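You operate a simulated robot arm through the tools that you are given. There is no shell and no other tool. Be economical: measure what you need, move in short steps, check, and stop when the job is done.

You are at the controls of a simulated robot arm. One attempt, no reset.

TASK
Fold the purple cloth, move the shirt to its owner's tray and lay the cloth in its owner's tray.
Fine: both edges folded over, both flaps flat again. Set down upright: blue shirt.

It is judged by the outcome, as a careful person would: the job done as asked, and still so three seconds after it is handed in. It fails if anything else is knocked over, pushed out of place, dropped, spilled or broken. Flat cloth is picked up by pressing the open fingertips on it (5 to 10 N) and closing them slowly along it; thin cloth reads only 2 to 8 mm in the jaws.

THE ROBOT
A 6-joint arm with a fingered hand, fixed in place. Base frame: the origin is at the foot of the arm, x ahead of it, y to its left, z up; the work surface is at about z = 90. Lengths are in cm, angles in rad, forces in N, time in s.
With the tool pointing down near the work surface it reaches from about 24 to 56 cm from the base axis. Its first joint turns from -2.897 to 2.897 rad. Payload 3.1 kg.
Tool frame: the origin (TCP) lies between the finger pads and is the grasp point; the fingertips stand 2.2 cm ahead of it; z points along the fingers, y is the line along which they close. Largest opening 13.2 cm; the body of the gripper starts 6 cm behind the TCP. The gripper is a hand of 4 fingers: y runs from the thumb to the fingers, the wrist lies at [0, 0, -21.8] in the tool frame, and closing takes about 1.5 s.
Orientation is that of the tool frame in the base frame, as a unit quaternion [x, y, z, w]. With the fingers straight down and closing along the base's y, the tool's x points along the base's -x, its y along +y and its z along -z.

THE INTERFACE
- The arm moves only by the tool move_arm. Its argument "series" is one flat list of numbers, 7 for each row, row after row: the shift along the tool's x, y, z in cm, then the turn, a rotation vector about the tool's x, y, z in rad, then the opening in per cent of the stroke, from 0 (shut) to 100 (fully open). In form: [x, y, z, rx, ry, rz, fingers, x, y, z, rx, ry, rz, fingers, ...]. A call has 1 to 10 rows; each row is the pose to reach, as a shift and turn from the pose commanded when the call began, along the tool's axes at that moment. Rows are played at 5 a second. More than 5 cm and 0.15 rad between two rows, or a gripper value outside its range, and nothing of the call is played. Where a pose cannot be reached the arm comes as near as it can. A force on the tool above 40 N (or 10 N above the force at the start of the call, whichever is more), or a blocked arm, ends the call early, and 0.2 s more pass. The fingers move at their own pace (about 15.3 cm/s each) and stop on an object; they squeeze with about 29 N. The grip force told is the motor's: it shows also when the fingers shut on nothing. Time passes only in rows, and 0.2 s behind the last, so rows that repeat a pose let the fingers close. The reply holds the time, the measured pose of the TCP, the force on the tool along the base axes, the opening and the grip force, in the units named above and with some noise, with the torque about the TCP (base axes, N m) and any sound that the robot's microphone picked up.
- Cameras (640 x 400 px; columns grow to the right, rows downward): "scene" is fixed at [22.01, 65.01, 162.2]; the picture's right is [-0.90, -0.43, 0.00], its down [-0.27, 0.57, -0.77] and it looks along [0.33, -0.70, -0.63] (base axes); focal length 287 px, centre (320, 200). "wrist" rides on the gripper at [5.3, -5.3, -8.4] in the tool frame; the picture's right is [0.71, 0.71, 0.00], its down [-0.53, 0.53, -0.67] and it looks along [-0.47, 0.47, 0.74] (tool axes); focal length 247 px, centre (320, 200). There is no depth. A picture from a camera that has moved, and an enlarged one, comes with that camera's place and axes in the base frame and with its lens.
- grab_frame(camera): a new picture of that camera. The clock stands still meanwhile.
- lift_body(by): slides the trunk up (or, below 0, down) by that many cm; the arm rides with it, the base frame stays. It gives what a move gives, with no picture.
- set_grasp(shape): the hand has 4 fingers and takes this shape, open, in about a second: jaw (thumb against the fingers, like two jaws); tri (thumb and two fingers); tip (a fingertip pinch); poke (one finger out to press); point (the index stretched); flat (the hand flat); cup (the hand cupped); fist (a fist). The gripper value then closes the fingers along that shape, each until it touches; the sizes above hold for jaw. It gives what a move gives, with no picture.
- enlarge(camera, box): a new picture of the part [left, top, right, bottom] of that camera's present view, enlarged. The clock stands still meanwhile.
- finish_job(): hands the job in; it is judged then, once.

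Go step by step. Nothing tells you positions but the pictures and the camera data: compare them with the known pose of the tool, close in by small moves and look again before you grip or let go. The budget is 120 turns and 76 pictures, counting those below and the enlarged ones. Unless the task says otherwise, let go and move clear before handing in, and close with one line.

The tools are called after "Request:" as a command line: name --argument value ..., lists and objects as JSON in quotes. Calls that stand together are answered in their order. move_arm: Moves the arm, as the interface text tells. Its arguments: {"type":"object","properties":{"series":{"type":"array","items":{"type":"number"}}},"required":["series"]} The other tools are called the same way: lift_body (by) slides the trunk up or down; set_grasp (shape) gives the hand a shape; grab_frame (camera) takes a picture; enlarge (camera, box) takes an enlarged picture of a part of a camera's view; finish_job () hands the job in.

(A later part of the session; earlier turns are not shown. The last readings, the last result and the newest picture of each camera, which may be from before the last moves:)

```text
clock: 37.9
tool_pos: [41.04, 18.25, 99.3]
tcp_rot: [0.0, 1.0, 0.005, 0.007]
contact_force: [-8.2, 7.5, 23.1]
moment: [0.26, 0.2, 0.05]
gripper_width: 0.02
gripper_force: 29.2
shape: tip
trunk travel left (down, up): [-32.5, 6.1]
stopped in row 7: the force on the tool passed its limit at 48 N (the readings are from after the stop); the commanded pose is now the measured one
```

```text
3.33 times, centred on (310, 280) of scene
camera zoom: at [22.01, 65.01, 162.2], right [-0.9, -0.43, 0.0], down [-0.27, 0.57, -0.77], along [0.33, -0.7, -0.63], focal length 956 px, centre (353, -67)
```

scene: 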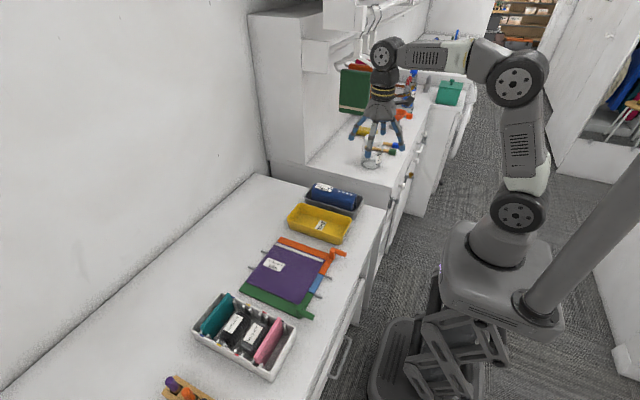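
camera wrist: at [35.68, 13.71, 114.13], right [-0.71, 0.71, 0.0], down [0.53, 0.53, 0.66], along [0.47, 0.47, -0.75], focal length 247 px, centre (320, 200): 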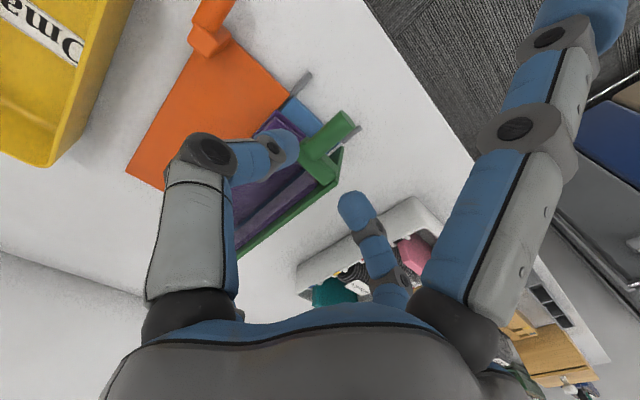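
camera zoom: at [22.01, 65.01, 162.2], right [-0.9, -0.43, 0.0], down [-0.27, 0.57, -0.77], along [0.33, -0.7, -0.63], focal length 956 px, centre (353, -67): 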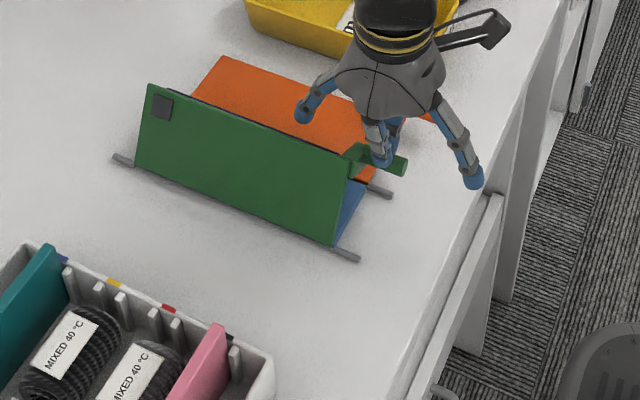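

It meets a hard stop around 112°, like the other flap. I rise and check the cloth from the wrist camera.

Request:
move_arm --series '[0, 0, -3, 0.01, 0.014, 0, 0, 0, 0, -6, 0.01, 0.014, 0, 25, 0, 0, -9, 0.01, 0.014, 0, 25]'

Request:
grab_frame --camera "wrist"

Request:
enlarge --camera "scene" --box '[240, 220, 380, 340]'

```text
clock: 38.7
tool_pos: [40.86, 17.95, 107.69]
tcp_rot: [0.0, 1.0, -0.002, -0.003]
contact_force: [-0.6, 0.7, -0.1]
moment: [0.0, 0.01, 0.01]
gripper_width: 3.3
gripper_force: 0.1
shape: tip
trunk travel left (down, up): [-32.5, 6.1]
```

```text
39 pictures are left
camera wrist: at [35.77, 12.6, 116.19], right [-0.71, 0.71, 0.0], down [0.53, 0.53, 0.66], along [0.47, 0.47, -0.75], focal length 247 px, centre (320, 200)
```

wrist: 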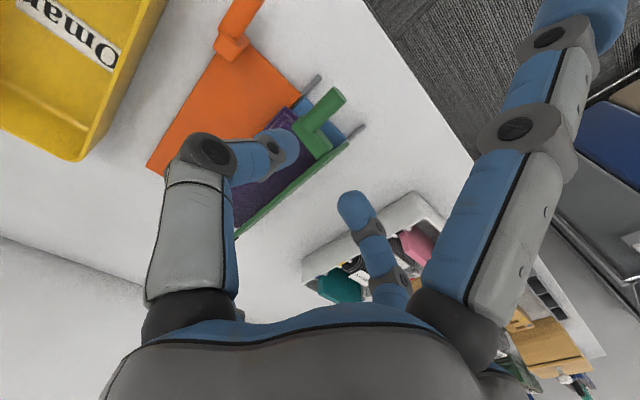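

```text
3.33 times, centred on (310, 280) of scene
camera zoom: at [22.01, 65.01, 162.2], right [-0.9, -0.43, 0.0], down [-0.27, 0.57, -0.77], along [0.33, -0.7, -0.63], focal length 956 px, centre (353, -67)
```

zoom: 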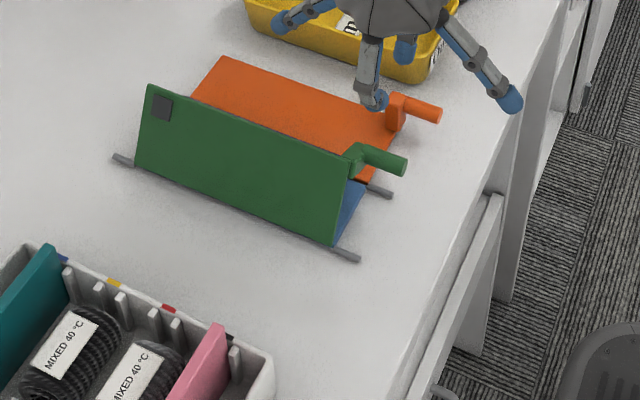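

I zoom to see whether the cloth edge has folded under the green flap.

Request:
enlarge --camera "wrist" --box '[220, 60, 380, 240]'

```text
2.22 times, centred on (300, 150) of wrist
camera zoom: at [35.77, 12.6, 116.19], right [-0.71, 0.71, 0.0], down [0.53, 0.53, 0.66], along [0.47, 0.47, -0.75], focal length 549 px, centre (364, 311)
```

zoom: 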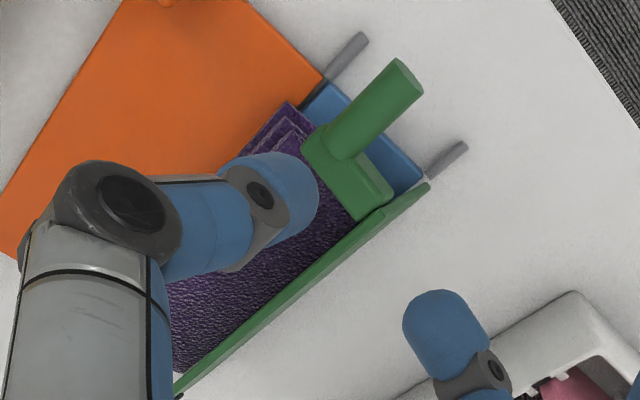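

Stepped layers show near the post, so the cloth seems folded. I regrip the green rod to bring the flap back.

Request:
move_arm --series '[0, 0.45, 3.5, 0, 0, 0, 28, 0, 0.45, 7, 0, 0, 0, 28, 0, 0.45, 9.9, 0, 0, 0, 28, 0, 0.45, 9.9, 0, 0, 0, 10, 0, 0.45, 9.9, 0, 0, 0, 0, 0, 0.45, 9.9, 0, 0, 0, 0, 0, 0.45, 9.9, 0, 0, 0, 0]'

```text
clock: 40.3
tool_pos: [41.08, 18.08, 98.03]
tcp_rot: [0.0, 1.0, -0.001, -0.002]
contact_force: [-0.2, 1.5, 1.5]
moment: [0.03, 0.04, -0.02]
gripper_width: 1.05
gripper_force: 28.7
shape: tip
trunk travel left (down, up): [-32.5, 6.1]
```

Request:
move_arm --series '[0, 0.5, -0.4, 0, 0, 0, 0, 0, 1.0, -0.7, 0, 0, 0, 0, 0, 1.8, -1.1, 0, 0, 0, 0, 0, 2.8, -1.5, 0, 0, 0, 0, 0, 4.0, -1.8, 0, 0, 0, 0, 0, 5.0, -1.85, 0, 0, 0, 0, 0, 6.0, -1.75, 0, 0, 0, 0]'

Request:
enlarge --camera "scene" --box '[240, 220, 380, 340]'

```text
clock: 41.9
tool_pos: [41.04, 24.46, 99.89]
tcp_rot: [0.0, 1.0, 0.0, -0.001]
contact_force: [4.6, 3.6, 21.3]
moment: [0.29, -0.06, -0.1]
gripper_width: 1.32
gripper_force: 29.2
shape: tip
trunk travel left (down, up): [-32.5, 6.1]
```

```text
3.33 times, centred on (310, 280) of scene
camera zoom: at [22.01, 65.01, 162.2], right [-0.9, -0.43, 0.0], down [-0.27, 0.57, -0.77], along [0.33, -0.7, -0.63], focal length 956 px, centre (353, -67)
```

zoom: 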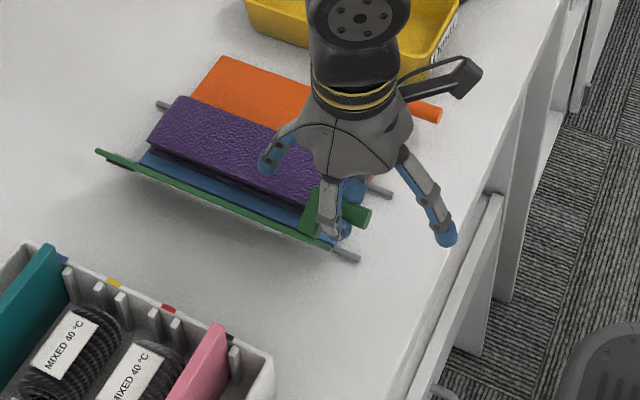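

The cloth is now folded on both sides. Continue lowering the green flap.

Request:
move_arm --series '[0, 1.0, 0, 0, 0, 0, 0, 0, 2.0, 0.2, 0, 0, 0, 0, 0, 3.0, 0.7, 0, 0, 0, 0, 0, 4.0, 1.4, 0, 0, 0, 0, 0, 5.0, 2.2, 0, 0, 0, 0, 0, 5.8, 3.0, 0, 0, 0, 0]'

Request:
enlarge --camera "scene" --box '[240, 220, 380, 340]'

```text
clock: 43.3
tool_pos: [41.11, 29.82, 96.77]
tcp_rot: [0.001, 1.0, -0.002, -0.004]
contact_force: [-1.1, -16.0, -5.5]
moment: [-0.61, -0.03, -0.01]
gripper_width: 1.0
gripper_force: 28.5
shape: tip
trunk travel left (down, up): [-32.5, 6.1]
```

```text
3.33 times, centred on (310, 280) of scene
camera zoom: at [22.01, 65.01, 162.2], right [-0.9, -0.43, 0.0], down [-0.27, 0.57, -0.77], along [0.33, -0.7, -0.63], focal length 956 px, centre (353, -67)
```

zoom: 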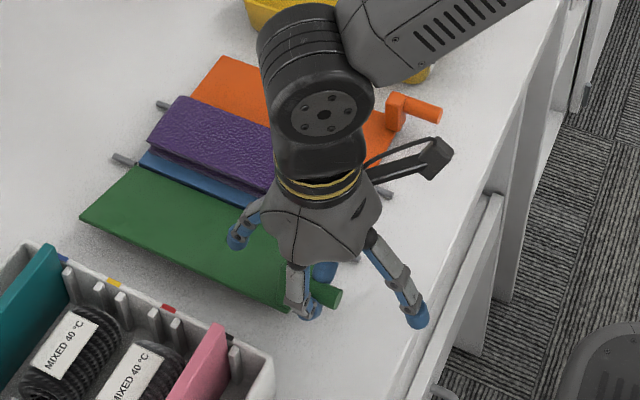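

Nearly flat. I finish lowering, release, and press down the rod from above.

Request:
move_arm --series '[0, 0.5, 0.8, 0, 0, 0, 0, 0, 1.0, 1.5, 0, 0, 0, 0, 0, 1.3, 2.0, 0, 0, 0, 0, 0, 1.3, 2.0, 0, 0, 0, 12, 0, 1.4, 2.0, 0, 0, 0, 25, 0, 1.6, 0, 0, 0, 0, 25, 0, 1.7, -3, 0, 0, 0, 5, 0, 1.7, -3, 0, 0, 0, 0]'

Request:
move_arm --series '[0, 0, 1.2, 0, 0, 0, 0, 0, 0, 2.2, 0, 0, 0, 0, 0, 0, 2.7, 0, 0, 0, 0, 0, 0, 3.0, 0, 0, 0, 0]'

Request:
enlarge --camera "scene" --box '[240, 220, 380, 340]'

```text
clock: 45.1
tool_pos: [41.12, 31.79, 100.03]
tcp_rot: [0.0, 1.0, 0.0, -0.001]
contact_force: [0.2, 0.3, 0.6]
moment: [0.0, 0.01, -0.04]
gripper_width: 0.01
gripper_force: 25.6
shape: tip
trunk travel left (down, up): [-32.5, 6.1]
```

```text
clock: 46.1
tool_pos: [41.26, 31.85, 96.91]
tcp_rot: [0.0, 1.0, 0.0, -0.001]
contact_force: [0.9, 0.8, 3.3]
moment: [0.07, -0.01, -0.04]
gripper_width: 0.04
gripper_force: 28.6
shape: tip
trunk travel left (down, up): [-32.5, 6.1]
```

```text
3.33 times, centred on (310, 280) of scene
camera zoom: at [22.01, 65.01, 162.2], right [-0.9, -0.43, 0.0], down [-0.27, 0.57, -0.77], along [0.33, -0.7, -0.63], focal length 956 px, centre (353, -67)
```

zoom: 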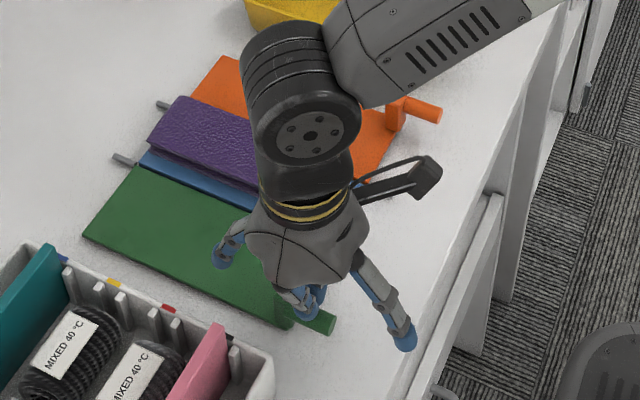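

The green flap is flat. Now I rise and travel toward the grey tray with the shirt.

Request:
move_arm --series '[0, 0, 0.2, 0, 0, 0, 0, 0, 0, 0.2, 0, 0, 0, 0, 0, 0, -4, 0, 0, 0, 0, 0, -1, -8.5, 0, 0, 0, 25, 0, -4, -12.5, 0, 0, 0, 25, 0, -8.5, -14, 0, 0, 0, 25, 0, -13, -15, 0, 0, 0, 25, 0, -18, -15, 0, 0, 0, 25, 0, -23, -15, 0, 0, 0, 25, 0, -28, -15, 0, 0, 0, 25]'

Request:
move_arm --series '[0, -4.8, 0, 0, 0, 0, 25, 0, -9.6, 0, 0, 0, 0, 25, 0, -14.4, 0, 0, 0, 0, 25, 0, -18.5, 0, 0, 0, 0, 25, 0, -18.5, 0, 0, 0, 0, 25]'

Request:
grab_frame --camera "wrist"

Request:
grab_frame --camera "scene"

```text
clock: 48.3
tool_pos: [41.19, 3.82, 112.18]
tcp_rot: [0.001, 1.0, 0.0, -0.003]
contact_force: [0.0, 0.2, 0.1]
moment: [0.02, 0.0, -0.02]
gripper_width: 3.3
gripper_force: 0.1
shape: tip
trunk travel left (down, up): [-32.5, 6.1]
```

```text
clock: 49.5
tool_pos: [41.28, -14.84, 111.99]
tcp_rot: [0.0, 1.0, -0.003, -0.002]
contact_force: [0.2, -0.2, -0.5]
moment: [-0.02, -0.04, 0.0]
gripper_width: 3.28
gripper_force: 0.2
shape: tip
trunk travel left (down, up): [-32.5, 6.1]
```

```text
33 pictures are left
camera wrist: at [36.19, -20.09, 120.41], right [-0.71, 0.71, 0.0], down [0.53, 0.53, 0.66], along [0.47, 0.47, -0.75], focal length 247 px, centre (320, 200)
```

wrist: 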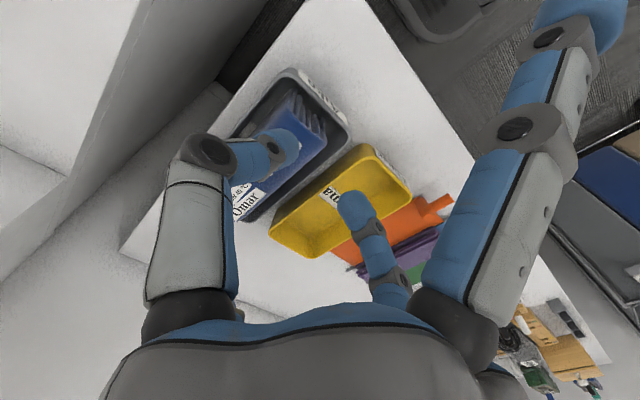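

```text
32 pictures are left
```

scene: 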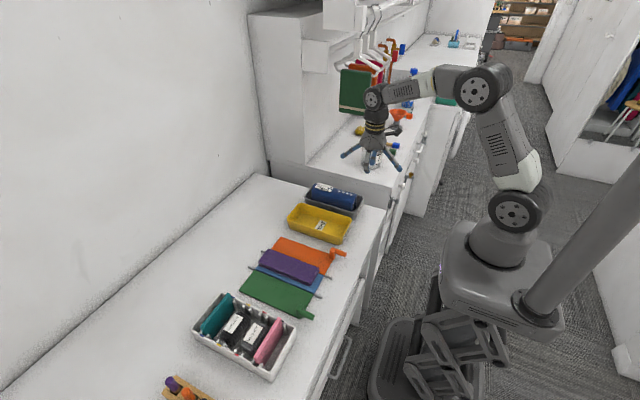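

Request:
enlarge --camera "wrist" --box '[220, 50, 420, 270]'

Request:
enlarge --camera "scene" --box '[270, 170, 380, 260]'

```text
1.82 times, centred on (320, 160) of wrist
camera zoom: at [36.19, -20.09, 120.41], right [-0.71, 0.71, 0.0], down [0.53, 0.53, 0.66], along [0.47, 0.47, -0.75], focal length 449 px, centre (320, 273)
```

zoom: 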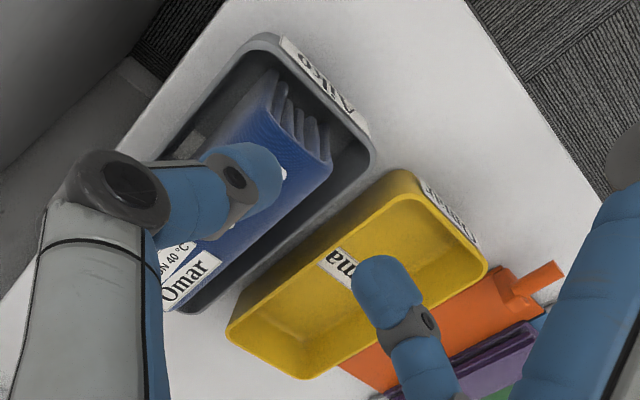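

```text
4.44 times, centred on (325, 215) of scene
camera zoom: at [22.01, 65.01, 162.2], right [-0.9, -0.43, 0.0], down [-0.27, 0.57, -0.77], along [0.33, -0.7, -0.63], focal length 1275 px, centre (298, 133)
```

zoom: 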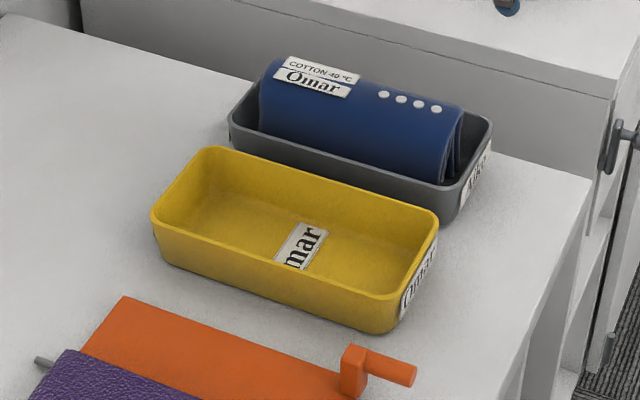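

The grey tray carries Aiko's label, so it's the cloth's destination. The shirt is thick and long, so I use the jaw shape yawed 45° so that two fingers land on each side; I go above it and look.

Request:
set_grasp --shape "jaw"

Request:
move_arm --series '[-2, 0.3, 0, 0, 0, 0.131, 100, -4, 0.6, 0, 0, 0, 0.262, 100, -6, 0.9, 0.5, 0, 0, 0.393, 100, -8, 1.2, 1, 0, 0, 0.524, 100, -9.7, 1.5, 1.5, 0, 0, 0.655, 100, -9.7, 1.5, 2, 0, 0, 0.785, 100, -9.7, 1.5, 2, 0, 0, 0.785, 100]'

Request:
grab_frame --camera "wrist"

Request:
enlarge --camera "scene" --box '[270, 130, 410, 250]'

```text
clock: 50.4
tool_pos: [41.33, -14.84, 111.99]
tcp_rot: [0.0, 1.0, -0.002, -0.002]
contact_force: [1.3, -0.3, 0.0]
moment: [-0.04, -0.01, 0.03]
gripper_width: 13.2
gripper_force: 0.0
shape: jaw
trunk travel left (down, up): [-32.5, 6.1]
```

```text
clock: 52.0
tool_pos: [50.72, -13.12, 109.97]
tcp_rot: [0.383, 0.924, -0.003, -0.001]
contact_force: [-0.3, 0.5, 0.0]
moment: [-0.01, 0.01, 0.02]
gripper_width: 13.19
gripper_force: 0.1
shape: jaw
trunk travel left (down, up): [-32.5, 6.1]
```

```text
29 pictures are left
camera wrist: at [43.45, -12.97, 118.29], right [0.0, 1.0, 0.0], down [0.75, 0.0, 0.67], along [0.67, 0.0, -0.75], focal length 247 px, centre (320, 200)
```

wrist: 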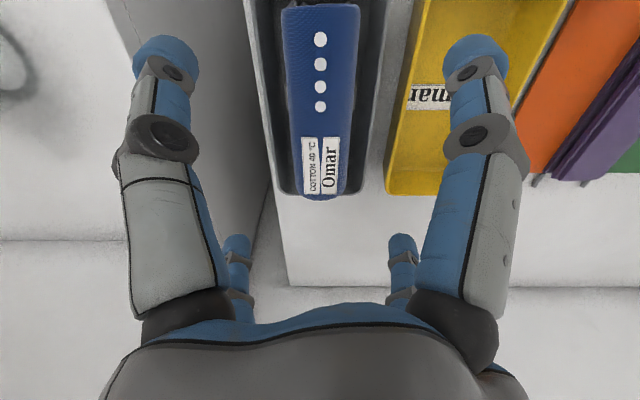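

```text
3.33 times, centred on (340, 190) of scene
camera zoom: at [22.01, 65.01, 162.2], right [-0.9, -0.43, 0.0], down [-0.27, 0.57, -0.77], along [0.33, -0.7, -0.63], focal length 956 px, centre (253, 233)
```

zoom: 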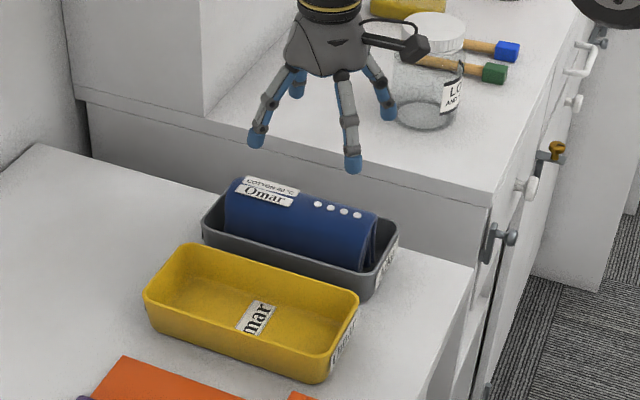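

From above: the shirt spans y -16 to -10, x 45–61, top about z=98, and the adjacent counter face is near y=-20. I center over it at 86% opening and descend part way.

Request:
move_arm --series '[-0.8, 0.85, 2, 0, 0, 0, 86, -1.56, 1.7, 4, 0, 0, 0, 86, -1.56, 1.7, 7, 0, 0, 0, 86, -1.56, 1.7, 10, 0, 0, 0, 86, -1.56, 1.7, 10, 0, 0, 0, 86]'

Request:
grab_frame --camera "wrist"

Request:
enlarge --camera "scene" --box '[270, 150, 390, 250]'

```text
clock: 53.2
tool_pos: [52.83, -13.17, 99.83]
tcp_rot: [0.383, 0.924, -0.002, -0.001]
contact_force: [-0.1, -0.5, -0.9]
moment: [0.0, -0.02, -0.01]
gripper_width: 11.38
gripper_force: 0.0
shape: jaw
trunk travel left (down, up): [-32.5, 6.1]
```

```text
27 pictures are left
camera wrist: at [45.46, -13.0, 108.24], right [0.0, 1.0, 0.0], down [0.75, 0.0, 0.67], along [0.67, 0.0, -0.75], focal length 247 px, centre (320, 200)
```

wrist: 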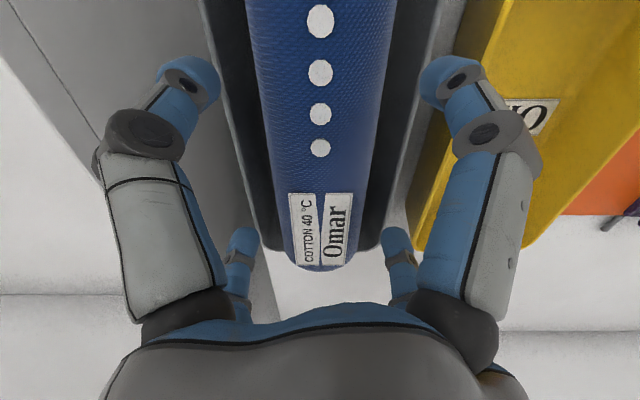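

```text
4.00 times, centred on (330, 200) of scene
camera zoom: at [22.01, 65.01, 162.2], right [-0.9, -0.43, 0.0], down [-0.27, 0.57, -0.77], along [0.33, -0.7, -0.63], focal length 1148 px, centre (280, 200)
```

zoom: 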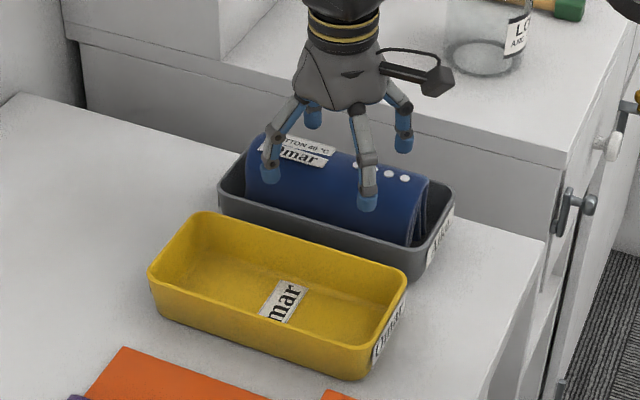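

Fingers straddle the shirt evenly. I descend and close gently.

Request:
move_arm --series '[0, 0, 1.5, 0, 0, 0, 86, 0, 0, 2.8, 0, 0, 0, 86, 0, 0, 2.8, 0, 0, 0, 70, 0, 0, 2.8, 0, 0, 0, 50, 0, 0, 2.8, 0, 0, 0, 30, 0, 0, 2.8, 0, 0, 0, 0, 0, 0, 2.8, 0, 0, 0, 0, 0, 0, 2.8, 0, 0, 0, 0]'

Request:
grab_frame --camera "wrist"

```text
clock: 55.0
tool_pos: [52.94, -13.0, 97.1]
tcp_rot: [0.383, 0.924, -0.002, -0.002]
contact_force: [0.1, 1.2, 0.1]
moment: [-0.02, -0.01, 0.0]
gripper_width: 7.75
gripper_force: 29.0
shape: jaw
trunk travel left (down, up): [-32.5, 6.1]
```

```text
25 pictures are left
camera wrist: at [45.54, -12.92, 105.51], right [0.0, 1.0, 0.0], down [0.75, 0.0, 0.67], along [0.67, 0.0, -0.75], focal length 247 px, centre (320, 200)
```

wrist: 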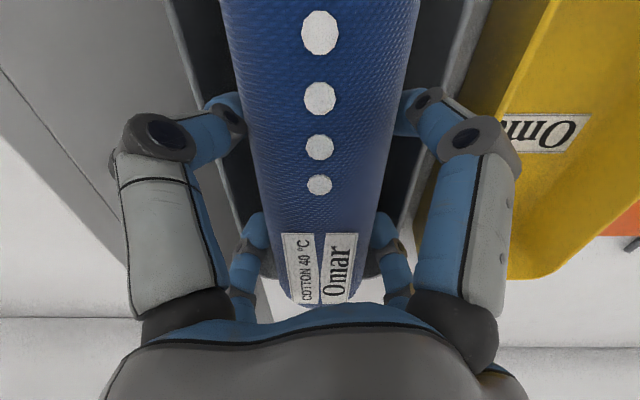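

All four fingers hold the shirt. I lift slowly.

Request:
move_arm --series '[0, 0, -0.7, 0, 0, 0, 0, 0, 0, -1.5, 0, 0, 0, 0, 0, 0, -2.5, 0, 0, 0, 0, 0, 0, -3.5, 0, 0, 0, 0, 0, 0, -4.5, 0, 0, 0, 0, 0, 0, -5.5, 0, 0, 0, 0, 0, 0, -6.5, 0, 0, 0, 0, 0, 0, -7.5, 0, 0, 0, 0]'

Request:
enlarge --camera "scene" --box '[270, 150, 390, 250]'

```text
clock: 56.8
tool_pos: [53.1, -13.21, 104.69]
tcp_rot: [0.383, 0.924, -0.002, -0.002]
contact_force: [0.2, 0.3, -2.0]
moment: [-0.01, 0.02, -0.01]
gripper_width: 7.73
gripper_force: 29.2
shape: jaw
trunk travel left (down, up): [-32.5, 6.1]
```

```text
4.00 times, centred on (330, 200) of scene
camera zoom: at [22.01, 65.01, 162.2], right [-0.9, -0.43, 0.0], down [-0.27, 0.57, -0.77], along [0.33, -0.7, -0.63], focal length 1148 px, centre (280, 200)
```

zoom: 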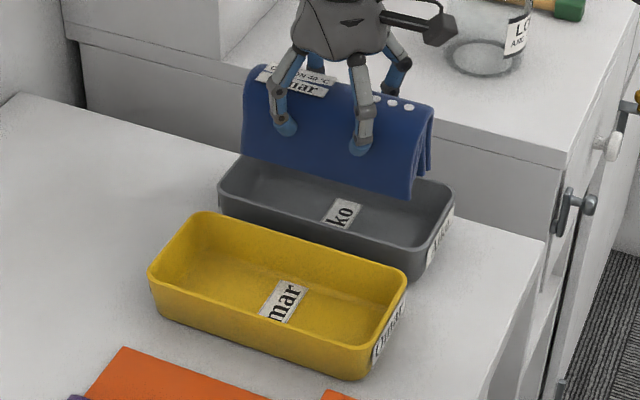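

The shirt hangs level and clear. I carry it sideways over the yellow tray and check alignment.

Request:
move_arm --series '[1.4, 1.4, 0, 0, 0, 0, 0, 3.2, 3.2, 0, 0, 0, 0, 0, 5, 5, 0, 0, 0, 0, 0, 6.8, 6.8, 0, 0, 0, 0, 0, 8.3, 8.3, 0, 0, 0, 0, 0, 9.1, 9.1, 0, 0, 0, 0, 0, 9.1, 9.1, 0, 0, 0, 0, 0]'

Request:
grab_frame --camera "wrist"

Request:
enlarge --camera "scene" --box '[270, 150, 390, 250]'

```text
clock: 58.4
tool_pos: [53.21, 0.15, 104.63]
tcp_rot: [0.383, 0.924, -0.002, -0.002]
contact_force: [0.9, 0.3, -1.7]
moment: [0.0, -0.01, 0.02]
gripper_width: 7.75
gripper_force: 28.9
shape: jaw
trunk travel left (down, up): [-32.5, 6.1]
```

```text
23 pictures are left
camera wrist: at [45.76, 0.16, 113.07], right [0.0, 1.0, 0.0], down [0.75, 0.0, 0.67], along [0.67, 0.0, -0.75], focal length 247 px, centre (320, 200)
```

wrist: 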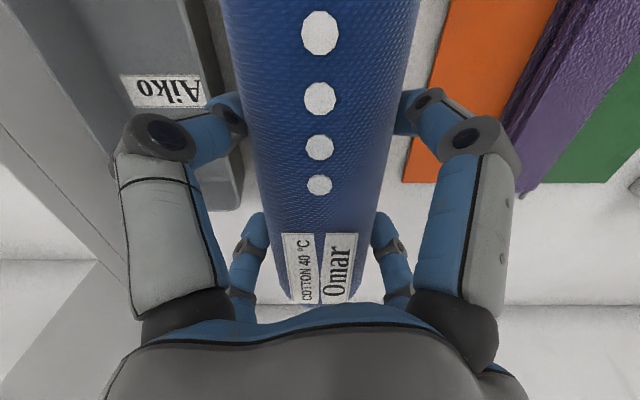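

```text
4.00 times, centred on (330, 200) of scene
camera zoom: at [22.01, 65.01, 162.2], right [-0.9, -0.43, 0.0], down [-0.27, 0.57, -0.77], along [0.33, -0.7, -0.63], focal length 1148 px, centre (280, 200)
```

zoom: 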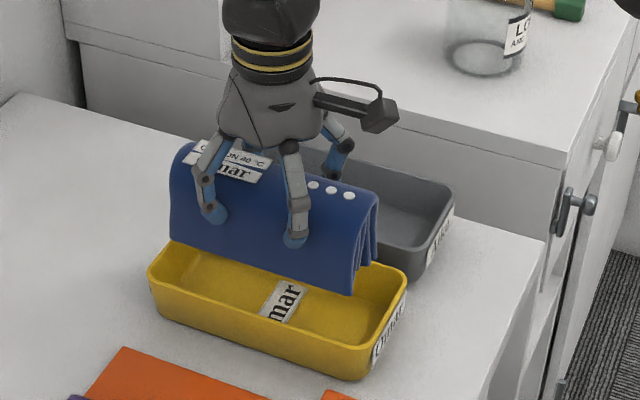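

The shirt is lined up with the yellow tray (center y≈0.2 on both counts). I lower it to the tray floor.

Request:
move_arm --series '[0, 0, 1.5, 0, 0, 0, 0, 0, 0, 3, 0, 0, 0, 0, 0, 0, 4.2, 0, 0, 0, 0, 0, 0, 5.4, 0, 0, 0, 0, 0, 0, 6.2, 0, 0, 0, 0, 0, 0, 6.8, 0, 0, 0, 0, 0, 0, 7.2, 0, 0, 0, 0, 0, 0, 7.4, 0, 0, 0, 0]'

Request:
enlarge --camera "scene" --box '[270, 150, 390, 250]'

```text
clock: 60.2
tool_pos: [53.03, -0.03, 97.25]
tcp_rot: [0.383, 0.924, -0.002, -0.002]
contact_force: [0.1, 0.9, -1.4]
moment: [0.0, 0.04, 0.01]
gripper_width: 7.72
gripper_force: 28.9
shape: jaw
trunk travel left (down, up): [-32.5, 6.1]
```

```text
4.00 times, centred on (330, 200) of scene
camera zoom: at [22.01, 65.01, 162.2], right [-0.9, -0.43, 0.0], down [-0.27, 0.57, -0.77], along [0.33, -0.7, -0.63], focal length 1148 px, centre (280, 200)
```

zoom: 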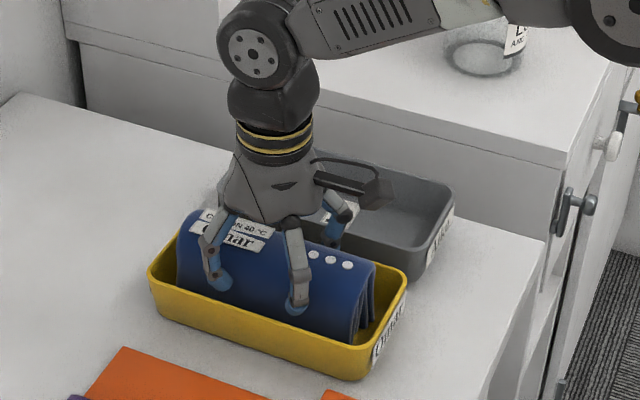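

It fits within the tray. I lower the last millimetres to contact, then open.

Request:
move_arm --series '[0, 0, 0.15, 0, 0, 0, 0, 0, 0, 0.3, 0, 0, 0, 0, 0, 0, 0.3, 0, 0, 0, 0]'

```text
clock: 61.0
tool_pos: [53.02, -0.13, 97.0]
tcp_rot: [0.382, 0.924, -0.001, -0.001]
contact_force: [1.0, 1.8, 5.1]
moment: [0.01, 0.06, 0.01]
gripper_width: 7.71
gripper_force: 29.1
shape: jaw
trunk travel left (down, up): [-32.5, 6.1]
```

Contact is felt (5 N up). I open slowly and rise straight up.

Request:
move_arm --series '[0, 0, 0, 0, 0, 0, 60, 0, 0, 0, 0, 0, 0, 66, 0, 0, 0, 0, 0, 0, 72, 0, 0, 0, 0, 0, 0, 80, 0, 0, 0, 0, 0, 0, 86, 0, 0, 0, 0, 0, 0, 86, 0, 0, -2, 0, 0, 0, 86, 0, 0, -5, 0, 0, 0, 86, 0, 0, -9, 0, 0, 0, 86, 0, 0, -12.5, 0, 0, 0, 86]'

Request:
enlarge --camera "scene" --box '[240, 160, 390, 290]'

Request:
grab_frame --camera "wrist"

```text
clock: 63.2
tool_pos: [53.37, -0.01, 109.32]
tcp_rot: [0.383, 0.924, -0.002, -0.001]
contact_force: [1.2, -0.5, -0.6]
moment: [-0.01, -0.03, -0.01]
gripper_width: 11.34
gripper_force: 0.2
shape: jaw
trunk travel left (down, up): [-32.5, 6.1]
```

```text
3.08 times, centred on (315, 225) of scene
camera zoom: at [22.01, 65.01, 162.2], right [-0.9, -0.43, 0.0], down [-0.27, 0.57, -0.77], along [0.33, -0.7, -0.63], focal length 883 px, centre (335, 123)
```

zoom: 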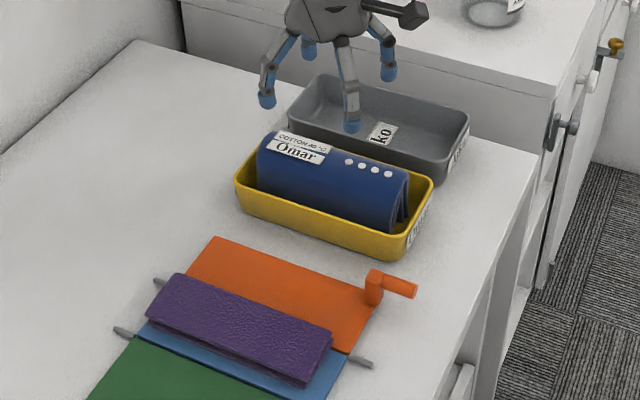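

```text
19 pictures are left
camera wrist: at [45.93, 0.05, 117.69], right [0.0, 1.0, 0.0], down [0.75, 0.0, 0.67], along [0.67, 0.0, -0.75], focal length 247 px, centre (320, 200)
```

wrist: 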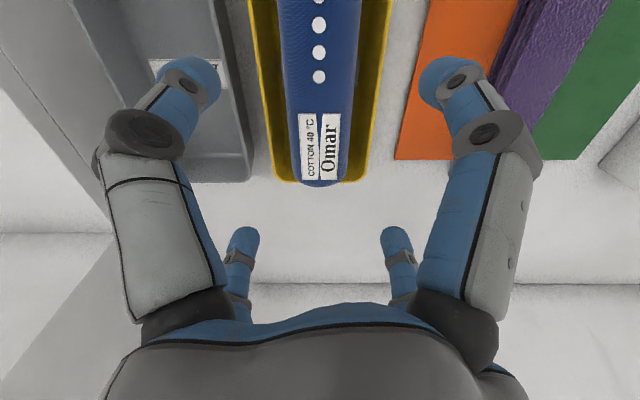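

The shirt stands upright in Omar's tray. Now I return to the folded cloth (about x 44.5–62, y 17–23.5), unyaw the hand and set the tip shape.

Request:
move_arm --series '[2.6, 2.15, 0, 0, 0, -0.131, 86, 5.2, 4.3, 0, 0, 0, -0.262, 86, 7.8, 6.45, 0, 0, 0, -0.393, 86, 10.4, 8.6, 0, 0, 0, -0.524, 86, 13, 10.75, 1, 0, 0, -0.655, 86, 15.6, 12.9, 2, 0, 0, -0.785, 86, 15.6, 12.9, 3, 0, 0, -0.785, 86]'

Request:
set_grasp --shape "tip"

Request:
move_arm --series '[0, 0, 1, 0, 0, 0, 30, 0, 0, 3, 0, 0, 0, 30, 0, 0, 5, 0, 0, 0, 30]'

Request:
grab_frame --camera "wrist"

Request:
enlarge --camera "scene" --box '[230, 190, 370, 310]'

```text
clock: 64.8
tool_pos: [51.23, 20.12, 106.29]
tcp_rot: [-0.001, 1.0, -0.001, -0.001]
contact_force: [-0.5, 0.1, -0.6]
moment: [0.01, -0.03, 0.01]
gripper_width: 11.36
gripper_force: 0.0
shape: jaw
trunk travel left (down, up): [-32.5, 6.1]
```

```text
clock: 65.7
tool_pos: [51.27, 20.25, 106.25]
tcp_rot: [0.0, 1.0, -0.002, -0.001]
contact_force: [-0.9, 0.3, 0.7]
moment: [0.03, 0.01, -0.02]
gripper_width: 13.2
gripper_force: 0.1
shape: tip
trunk travel left (down, up): [-32.5, 6.1]
```

```text
clock: 66.5
tool_pos: [51.36, 20.07, 101.24]
tcp_rot: [0.0, 1.0, -0.002, -0.003]
contact_force: [0.2, -0.3, -0.8]
moment: [-0.01, 0.04, 0.01]
gripper_width: 4.01
gripper_force: 0.1
shape: tip
trunk travel left (down, up): [-32.5, 6.1]
```

```text
18 pictures are left
camera wrist: at [46.13, 14.81, 109.68], right [-0.71, 0.71, 0.0], down [0.53, 0.53, 0.66], along [0.47, 0.47, -0.75], focal length 247 px, centre (320, 200)
```

wrist: 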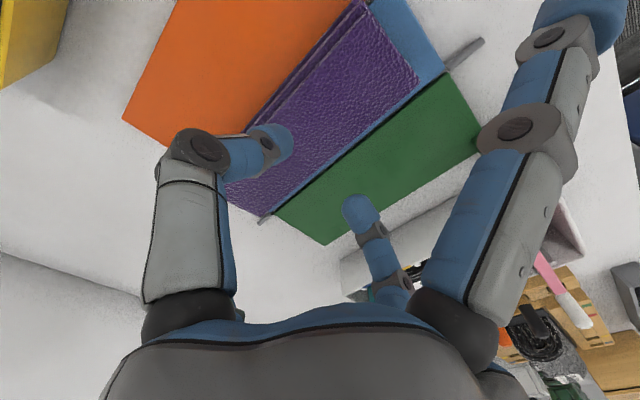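

```text
3.33 times, centred on (300, 250) of scene
camera zoom: at [22.01, 65.01, 162.2], right [-0.9, -0.43, 0.0], down [-0.27, 0.57, -0.77], along [0.33, -0.7, -0.63], focal length 956 px, centre (387, 33)
```

zoom: 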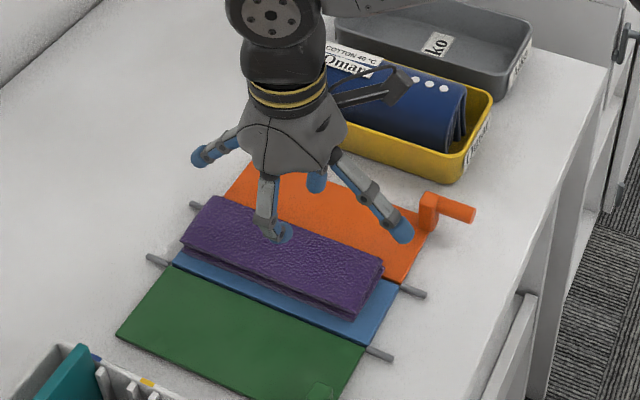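

The folded cloth spans x 45.3–62, y 16.8–23, centered near (53.7, 19.9). I come down at x≈52 with slightly open fingers.

Request:
move_arm --series '[-0.4, -0.1, 2, 0, 0, 0, 25, -0.6, -0.2, 4, 0, 0, 0, 25, -0.6, -0.2, 5.3, 0, 0, 0, 25, -0.6, -0.2, 5.8, 0, 0, 0, 25, -0.6, -0.2, 6.1, 0, 0, 0, 25]'

```text
clock: 67.7
tool_pos: [51.7, 19.85, 95.38]
tcp_rot: [0.0, 1.0, -0.001, -0.001]
contact_force: [0.5, -0.4, 4.1]
moment: [-0.12, -0.01, 0.02]
gripper_width: 3.35
gripper_force: 0.0
shape: tip
trunk travel left (down, up): [-32.5, 6.1]
```

Contact at 4 N. I press slightly more and close slowly.

Request:
move_arm --series '[0, 0, 0.1, 0, 0, 0, 25, 0, 0, 0.1, 0, 0, 0, 22, 0, 0, 0.1, 0, 0, 0, 19, 0, 0, 0.1, 0, 0, 0, 16, 0, 0, 0.1, 0, 0, 0, 12, 0, 0, 0.1, 0, 0, 0, 8, 0, 0, 0.1, 0, 0, 0, 4, 0, 0, 0.1, 0, 0, 0, 0, 0, 0, 0.1, 0, 0, 0, 0, 0, 0, 0.1, 0, 0, 0, 0]'

Request:
enlarge --camera "scene" --box '[230, 190, 370, 310]'

```text
clock: 69.9
tool_pos: [51.79, 19.95, 95.22]
tcp_rot: [0.0, 1.0, -0.001, -0.002]
contact_force: [-0.1, 1.0, 0.6]
moment: [-0.02, -0.06, 0.04]
gripper_width: 0.59
gripper_force: 28.4
shape: tip
trunk travel left (down, up): [-32.5, 6.1]
```

```text
3.33 times, centred on (300, 250) of scene
camera zoom: at [22.01, 65.01, 162.2], right [-0.9, -0.43, 0.0], down [-0.27, 0.57, -0.77], along [0.33, -0.7, -0.63], focal length 956 px, centre (387, 33)
```

zoom: 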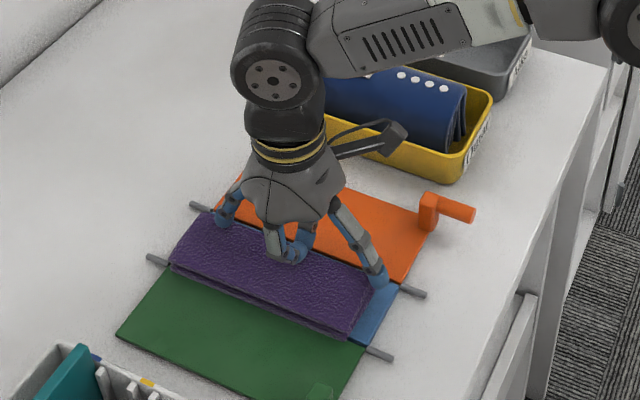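

Width 5.9 mm at full grip — cloth in the jaws. I lift slowly and look.

Request:
move_arm --series '[0, 0, -0.5, 0, 0, 0, 0, 0, 0, -1.2, 0, 0, 0, 0, 0, 0, -2, 0, 0, 0, 0, 0, 0, -3, 0, 0, 0, 0, 0, 0, -4.5, 0, 0, 0, 0, 0, 0, -6, 0, 0, 0, 0, 0, 0, -8, 0, 0, 0, 0, 0, 0, -10, 0, 0, 0, 0]'

Request:
enlarge --camera "scene" --box '[230, 190, 370, 310]'

Request:
grab_frame --camera "wrist"

```text
clock: 71.7
tool_pos: [51.83, 19.9, 104.94]
tcp_rot: [0.0, 1.0, -0.002, -0.002]
contact_force: [-0.1, 0.9, 0.7]
moment: [0.02, 0.05, -0.03]
gripper_width: 0.63
gripper_force: 29.2
shape: tip
trunk travel left (down, up): [-32.5, 6.1]
```

```text
3.33 times, centred on (300, 250) of scene
camera zoom: at [22.01, 65.01, 162.2], right [-0.9, -0.43, 0.0], down [-0.27, 0.57, -0.77], along [0.33, -0.7, -0.63], focal length 956 px, centre (387, 33)
```

zoom: 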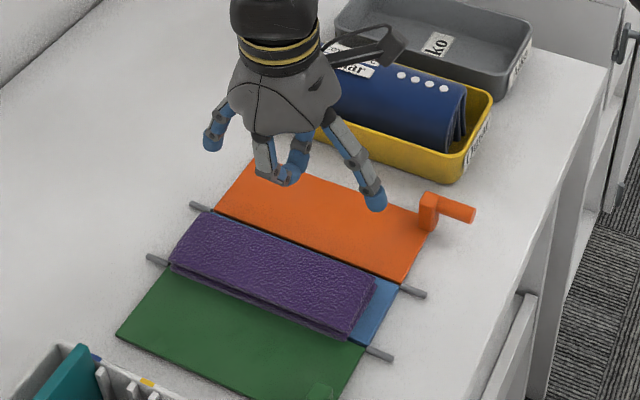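

```text
14 pictures are left
camera wrist: at [46.68, 14.59, 113.44], right [-0.71, 0.71, 0.0], down [0.53, 0.53, 0.66], along [0.47, 0.47, -0.75], focal length 247 px, centre (320, 200)
```

wrist: 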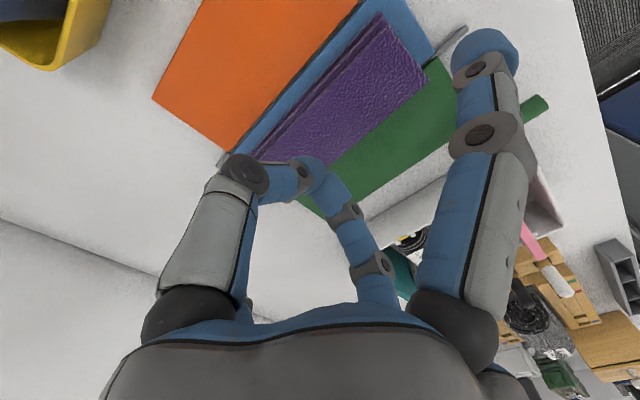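

The cloth only slid (~1.7 cm toward +y) because only one finger pressed. I'll use the jaw shape, where all four fingertips press and close evenly, centered at about (51.4, 21.6).

Request:
set_grasp --shape "jaw"

Request:
move_arm --series '[0.2, 0.8, 0, 0, 0, 0, 28, 0.4, 1.7, 0, 0, 0, 0, 28, 0.4, 1.7, 3, 0, 0, 0, 28, 0.4, 1.7, 6, 0, 0, 0, 28, 0.4, 1.7, 8.5, 0, 0, 0, 28, 0.4, 1.7, 9.3, 0, 0, 0, 28, 0.4, 1.7, 9.6, 0, 0, 0, 28]'

Request:
enlarge --camera "scene" --box '[230, 190, 370, 310]'

```text
clock: 72.6
tool_pos: [51.86, 19.92, 105.07]
tcp_rot: [-0.001, 1.0, -0.002, -0.001]
contact_force: [-0.3, -1.5, 0.2]
moment: [-0.02, 0.0, 0.0]
gripper_width: 13.2
gripper_force: 0.0
shape: jaw
trunk travel left (down, up): [-32.5, 6.1]
```

```text
clock: 74.2
tool_pos: [51.51, 21.54, 95.5]
tcp_rot: [-0.001, 1.0, -0.001, -0.002]
contact_force: [0.4, -0.4, -0.4]
moment: [-0.01, -0.01, 0.0]
gripper_width: 3.74
gripper_force: 0.0
shape: jaw
trunk travel left (down, up): [-32.5, 6.1]
```

```text
3.33 times, centred on (300, 250) of scene
camera zoom: at [22.01, 65.01, 162.2], right [-0.9, -0.43, 0.0], down [-0.27, 0.57, -0.77], along [0.33, -0.7, -0.63], focal length 956 px, centre (387, 33)
```

zoom: 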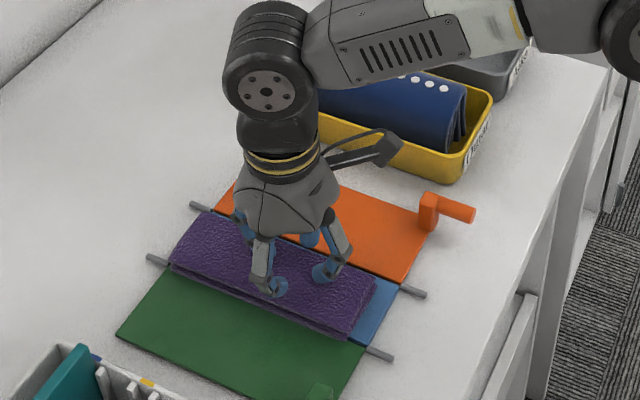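

Well placed over the cloth. I press down in small steps.

Request:
move_arm --series '[0, 0, 0.2, 0, 0, 0, 26, 0, 0, 0.35, 0, 0, 0, 26]'

```text
clock: 74.8
tool_pos: [51.45, 21.53, 95.35]
tcp_rot: [0.0, 1.0, -0.001, -0.001]
contact_force: [0.2, -0.4, 4.5]
moment: [0.0, -0.05, 0.0]
gripper_width: 3.52
gripper_force: 0.1
shape: jaw
trunk travel left (down, up): [-32.5, 6.1]
```

Balanced contact (4.5 N, no moment). A little more pressure, then close slowly.

Request:
move_arm --series '[0, 0, 0.15, 0, 0, 0, 26, 0, 0, 0.15, 0, 0, 0, 26]'

Request:
move_arm --series '[0, 0, 0, 0, 0, 0, 23, 0, 0, 0, 0, 0, 0, 20, 0, 0, 0, 0, 0, 0, 17, 0, 0, 0, 0, 0, 0, 14, 0, 0, 0, 0, 0, 0, 11, 0, 0, 0, 0, 0, 0, 8, 0, 0, 0, 0, 0, 0, 5, 0, 0, 0, 0, 0, 0, 2, 0, 0, 0, 0, 0, 0, 0, 0, 0, 0, 0, 0, 0, 0]'

Request:
enlarge --camera "scene" --box '[230, 190, 370, 310]'

```text
clock: 75.4
tool_pos: [51.36, 21.45, 95.3]
tcp_rot: [0.001, 1.0, -0.001, 0.0]
contact_force: [1.3, 0.2, 15.8]
moment: [-0.06, -0.11, 0.02]
gripper_width: 3.55
gripper_force: 0.2
shape: jaw
trunk travel left (down, up): [-32.5, 6.1]
```

```text
clock: 77.6
tool_pos: [51.38, 21.51, 95.19]
tcp_rot: [0.001, 1.0, -0.001, -0.001]
contact_force: [3.6, -1.1, 18.5]
moment: [0.02, -0.08, -0.01]
gripper_width: 0.52
gripper_force: 28.8
shape: jaw
trunk travel left (down, up): [-32.5, 6.1]
```

```text
3.33 times, centred on (300, 250) of scene
camera zoom: at [22.01, 65.01, 162.2], right [-0.9, -0.43, 0.0], down [-0.27, 0.57, -0.77], along [0.33, -0.7, -0.63], focal length 956 px, centre (387, 33)
```

zoom: 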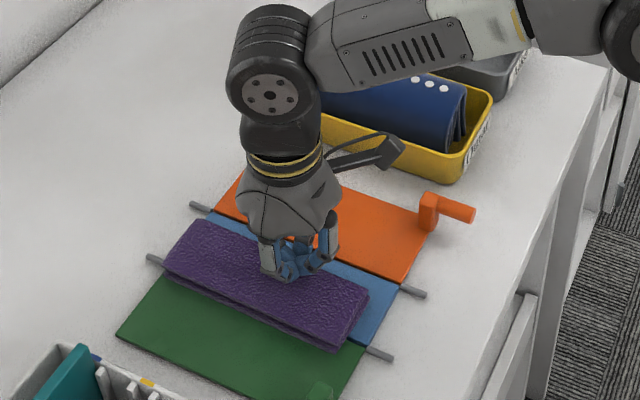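

Width 5.2 mm. I lift a bit to see if it holds.

Request:
move_arm --series '[0, 0, -0.5, 0, 0, 0, 0, 0, 0, -1.2, 0, 0, 0, 0, 0, 0, -2.2, 0, 0, 0, 0, 0, 0, -3.5, 0, 0, 0, 0, 0, 0, -5, 0, 0, 0, 0]'

Request:
enlarge --camera "scene" --box '[230, 190, 370, 310]'

```text
clock: 78.8
tool_pos: [51.55, 21.71, 100.2]
tcp_rot: [-0.001, 1.0, -0.001, -0.001]
contact_force: [0.2, 0.3, 0.6]
moment: [-0.03, 0.0, 0.03]
gripper_width: 0.5
gripper_force: 28.6
shape: jaw
trunk travel left (down, up): [-32.5, 6.1]
```

```text
3.33 times, centred on (300, 250) of scene
camera zoom: at [22.01, 65.01, 162.2], right [-0.9, -0.43, 0.0], down [-0.27, 0.57, -0.77], along [0.33, -0.7, -0.63], focal length 956 px, centre (387, 33)
```

zoom: 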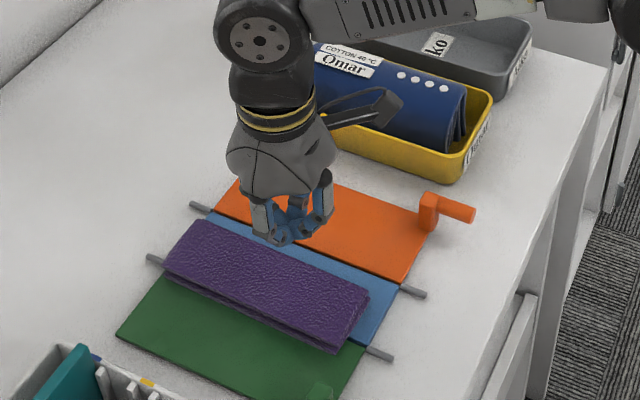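

Still not held; the folded packet behaves like a stiff slab. I'll grip it by its two long sides with the 45°-yawed jaw, as for the shirt; first yaw and view from above.

Request:
move_arm --series '[0.2, 0.2, -2, 0, 0, 0.131, 30, 0.4, 0.3, -4, 0, 0, 0.262, 60, 0.6, 0.4, -6, 0, 0, 0.393, 86, 0.7, 0.55, -6, 0, 0, 0.524, 86, 0.7, 0.55, -6, 0, 0, 0.655, 86, 0.7, 0.55, -6, 0, 0, 0.785, 86, 0.7, 0.55, -6, 0, 0, 0.785, 86]'

Request:
grab_frame --camera "wrist"

```text
clock: 80.4
tool_pos: [50.55, 22.27, 106.08]
tcp_rot: [0.384, 0.923, -0.002, -0.002]
contact_force: [-0.4, -0.9, 0.0]
moment: [-0.02, 0.03, 0.01]
gripper_width: 11.35
gripper_force: 0.0
shape: jaw
trunk travel left (down, up): [-32.5, 6.1]
```

```text
10 pictures are left
camera wrist: at [43.22, 22.22, 114.47], right [0.0, 1.0, 0.0], down [0.75, 0.0, 0.67], along [0.67, 0.0, -0.75], focal length 247 px, centre (320, 200)
```

wrist: 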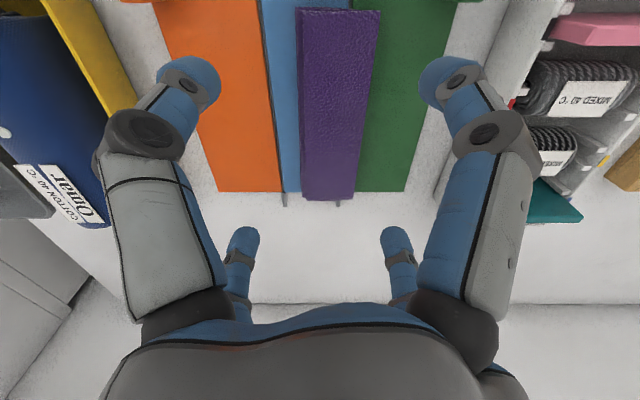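

The packet spans y 20.4–26.6, x 44.8–62.6. I descend with wide fingers on both sides, watching for contact with the board.

Request:
move_arm --series '[1.17, 0.6, 3, 0, 0, 0, 96, 1.17, 0.6, 6.5, 0, 0, 0, 96, 1.17, 0.6, 9.5, 0, 0, 0, 96, 1.17, 0.6, 11, 0, 0, 0, 96, 1.17, 0.6, 11.7, 0, 0, 0, 96]'

Request:
enlarge --camera "scene" --box '[230, 190, 370, 310]'

```text
clock: 81.6
tool_pos: [50.25, 23.33, 94.19]
tcp_rot: [0.382, 0.924, -0.001, 0.0]
contact_force: [0.2, 0.0, 0.8]
moment: [0.0, -0.01, 0.02]
gripper_width: 12.64
gripper_force: 0.0
shape: jaw
trunk travel left (down, up): [-32.5, 6.1]
```

```text
3.33 times, centred on (300, 250) of scene
camera zoom: at [22.01, 65.01, 162.2], right [-0.9, -0.43, 0.0], down [-0.27, 0.57, -0.77], along [0.33, -0.7, -0.63], focal length 956 px, centre (387, 33)
```

zoom: 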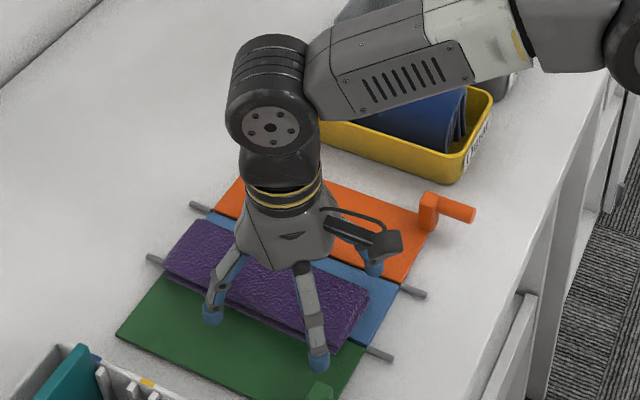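

Two fingers stand on each side. I step down to feel the board.

Request:
move_arm --series '[0, 0, 0.2, 0, 0, 0, 96, 0, 0, 0.35, 0, 0, 0, 96, 0, 0, 0.5, 0, 0, 0, 96]'

```text
clock: 82.4
tool_pos: [50.2, 23.51, 93.78]
tcp_rot: [0.382, 0.924, -0.001, -0.002]
contact_force: [0.5, 0.2, 0.1]
moment: [0.0, 0.02, 0.0]
gripper_width: 12.67
gripper_force: 0.0
shape: jaw
trunk travel left (down, up): [-32.5, 6.1]
```

No contact yet; a touch lower, then close slowly on the sides.

Request:
move_arm --series '[0, 0, 0.2, 0, 0, 0, 90, 0, 0, 0.2, 0, 0, 0, 80, 0, 0, 0.2, 0, 0, 0, 70, 0, 0, 0.2, 0, 0, 0, 64, 0, 0, 0.2, 0, 0, 0, 58, 0, 0, 0.2, 0, 0, 0, 54, 0, 0, 0.2, 0, 0, 0, 50, 0, 0, 0.2, 0, 0, 0, 46]'

Request:
grab_frame --camera "wrist"

```text
clock: 84.2
tool_pos: [50.24, 23.45, 93.58]
tcp_rot: [0.382, 0.924, -0.002, -0.001]
contact_force: [-0.2, -0.7, -0.4]
moment: [-0.02, -0.04, -0.03]
gripper_width: 7.52
gripper_force: 28.9
shape: jaw
trunk travel left (down, up): [-32.5, 6.1]
```

```text
8 pictures are left
camera wrist: at [42.85, 23.42, 102.0], right [0.0, 1.0, 0.0], down [0.75, 0.0, 0.67], along [0.67, 0.0, -0.75], focal length 247 px, centre (320, 200)
```

wrist: 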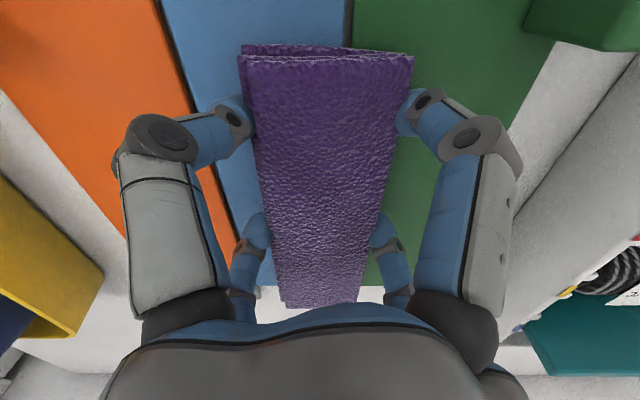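

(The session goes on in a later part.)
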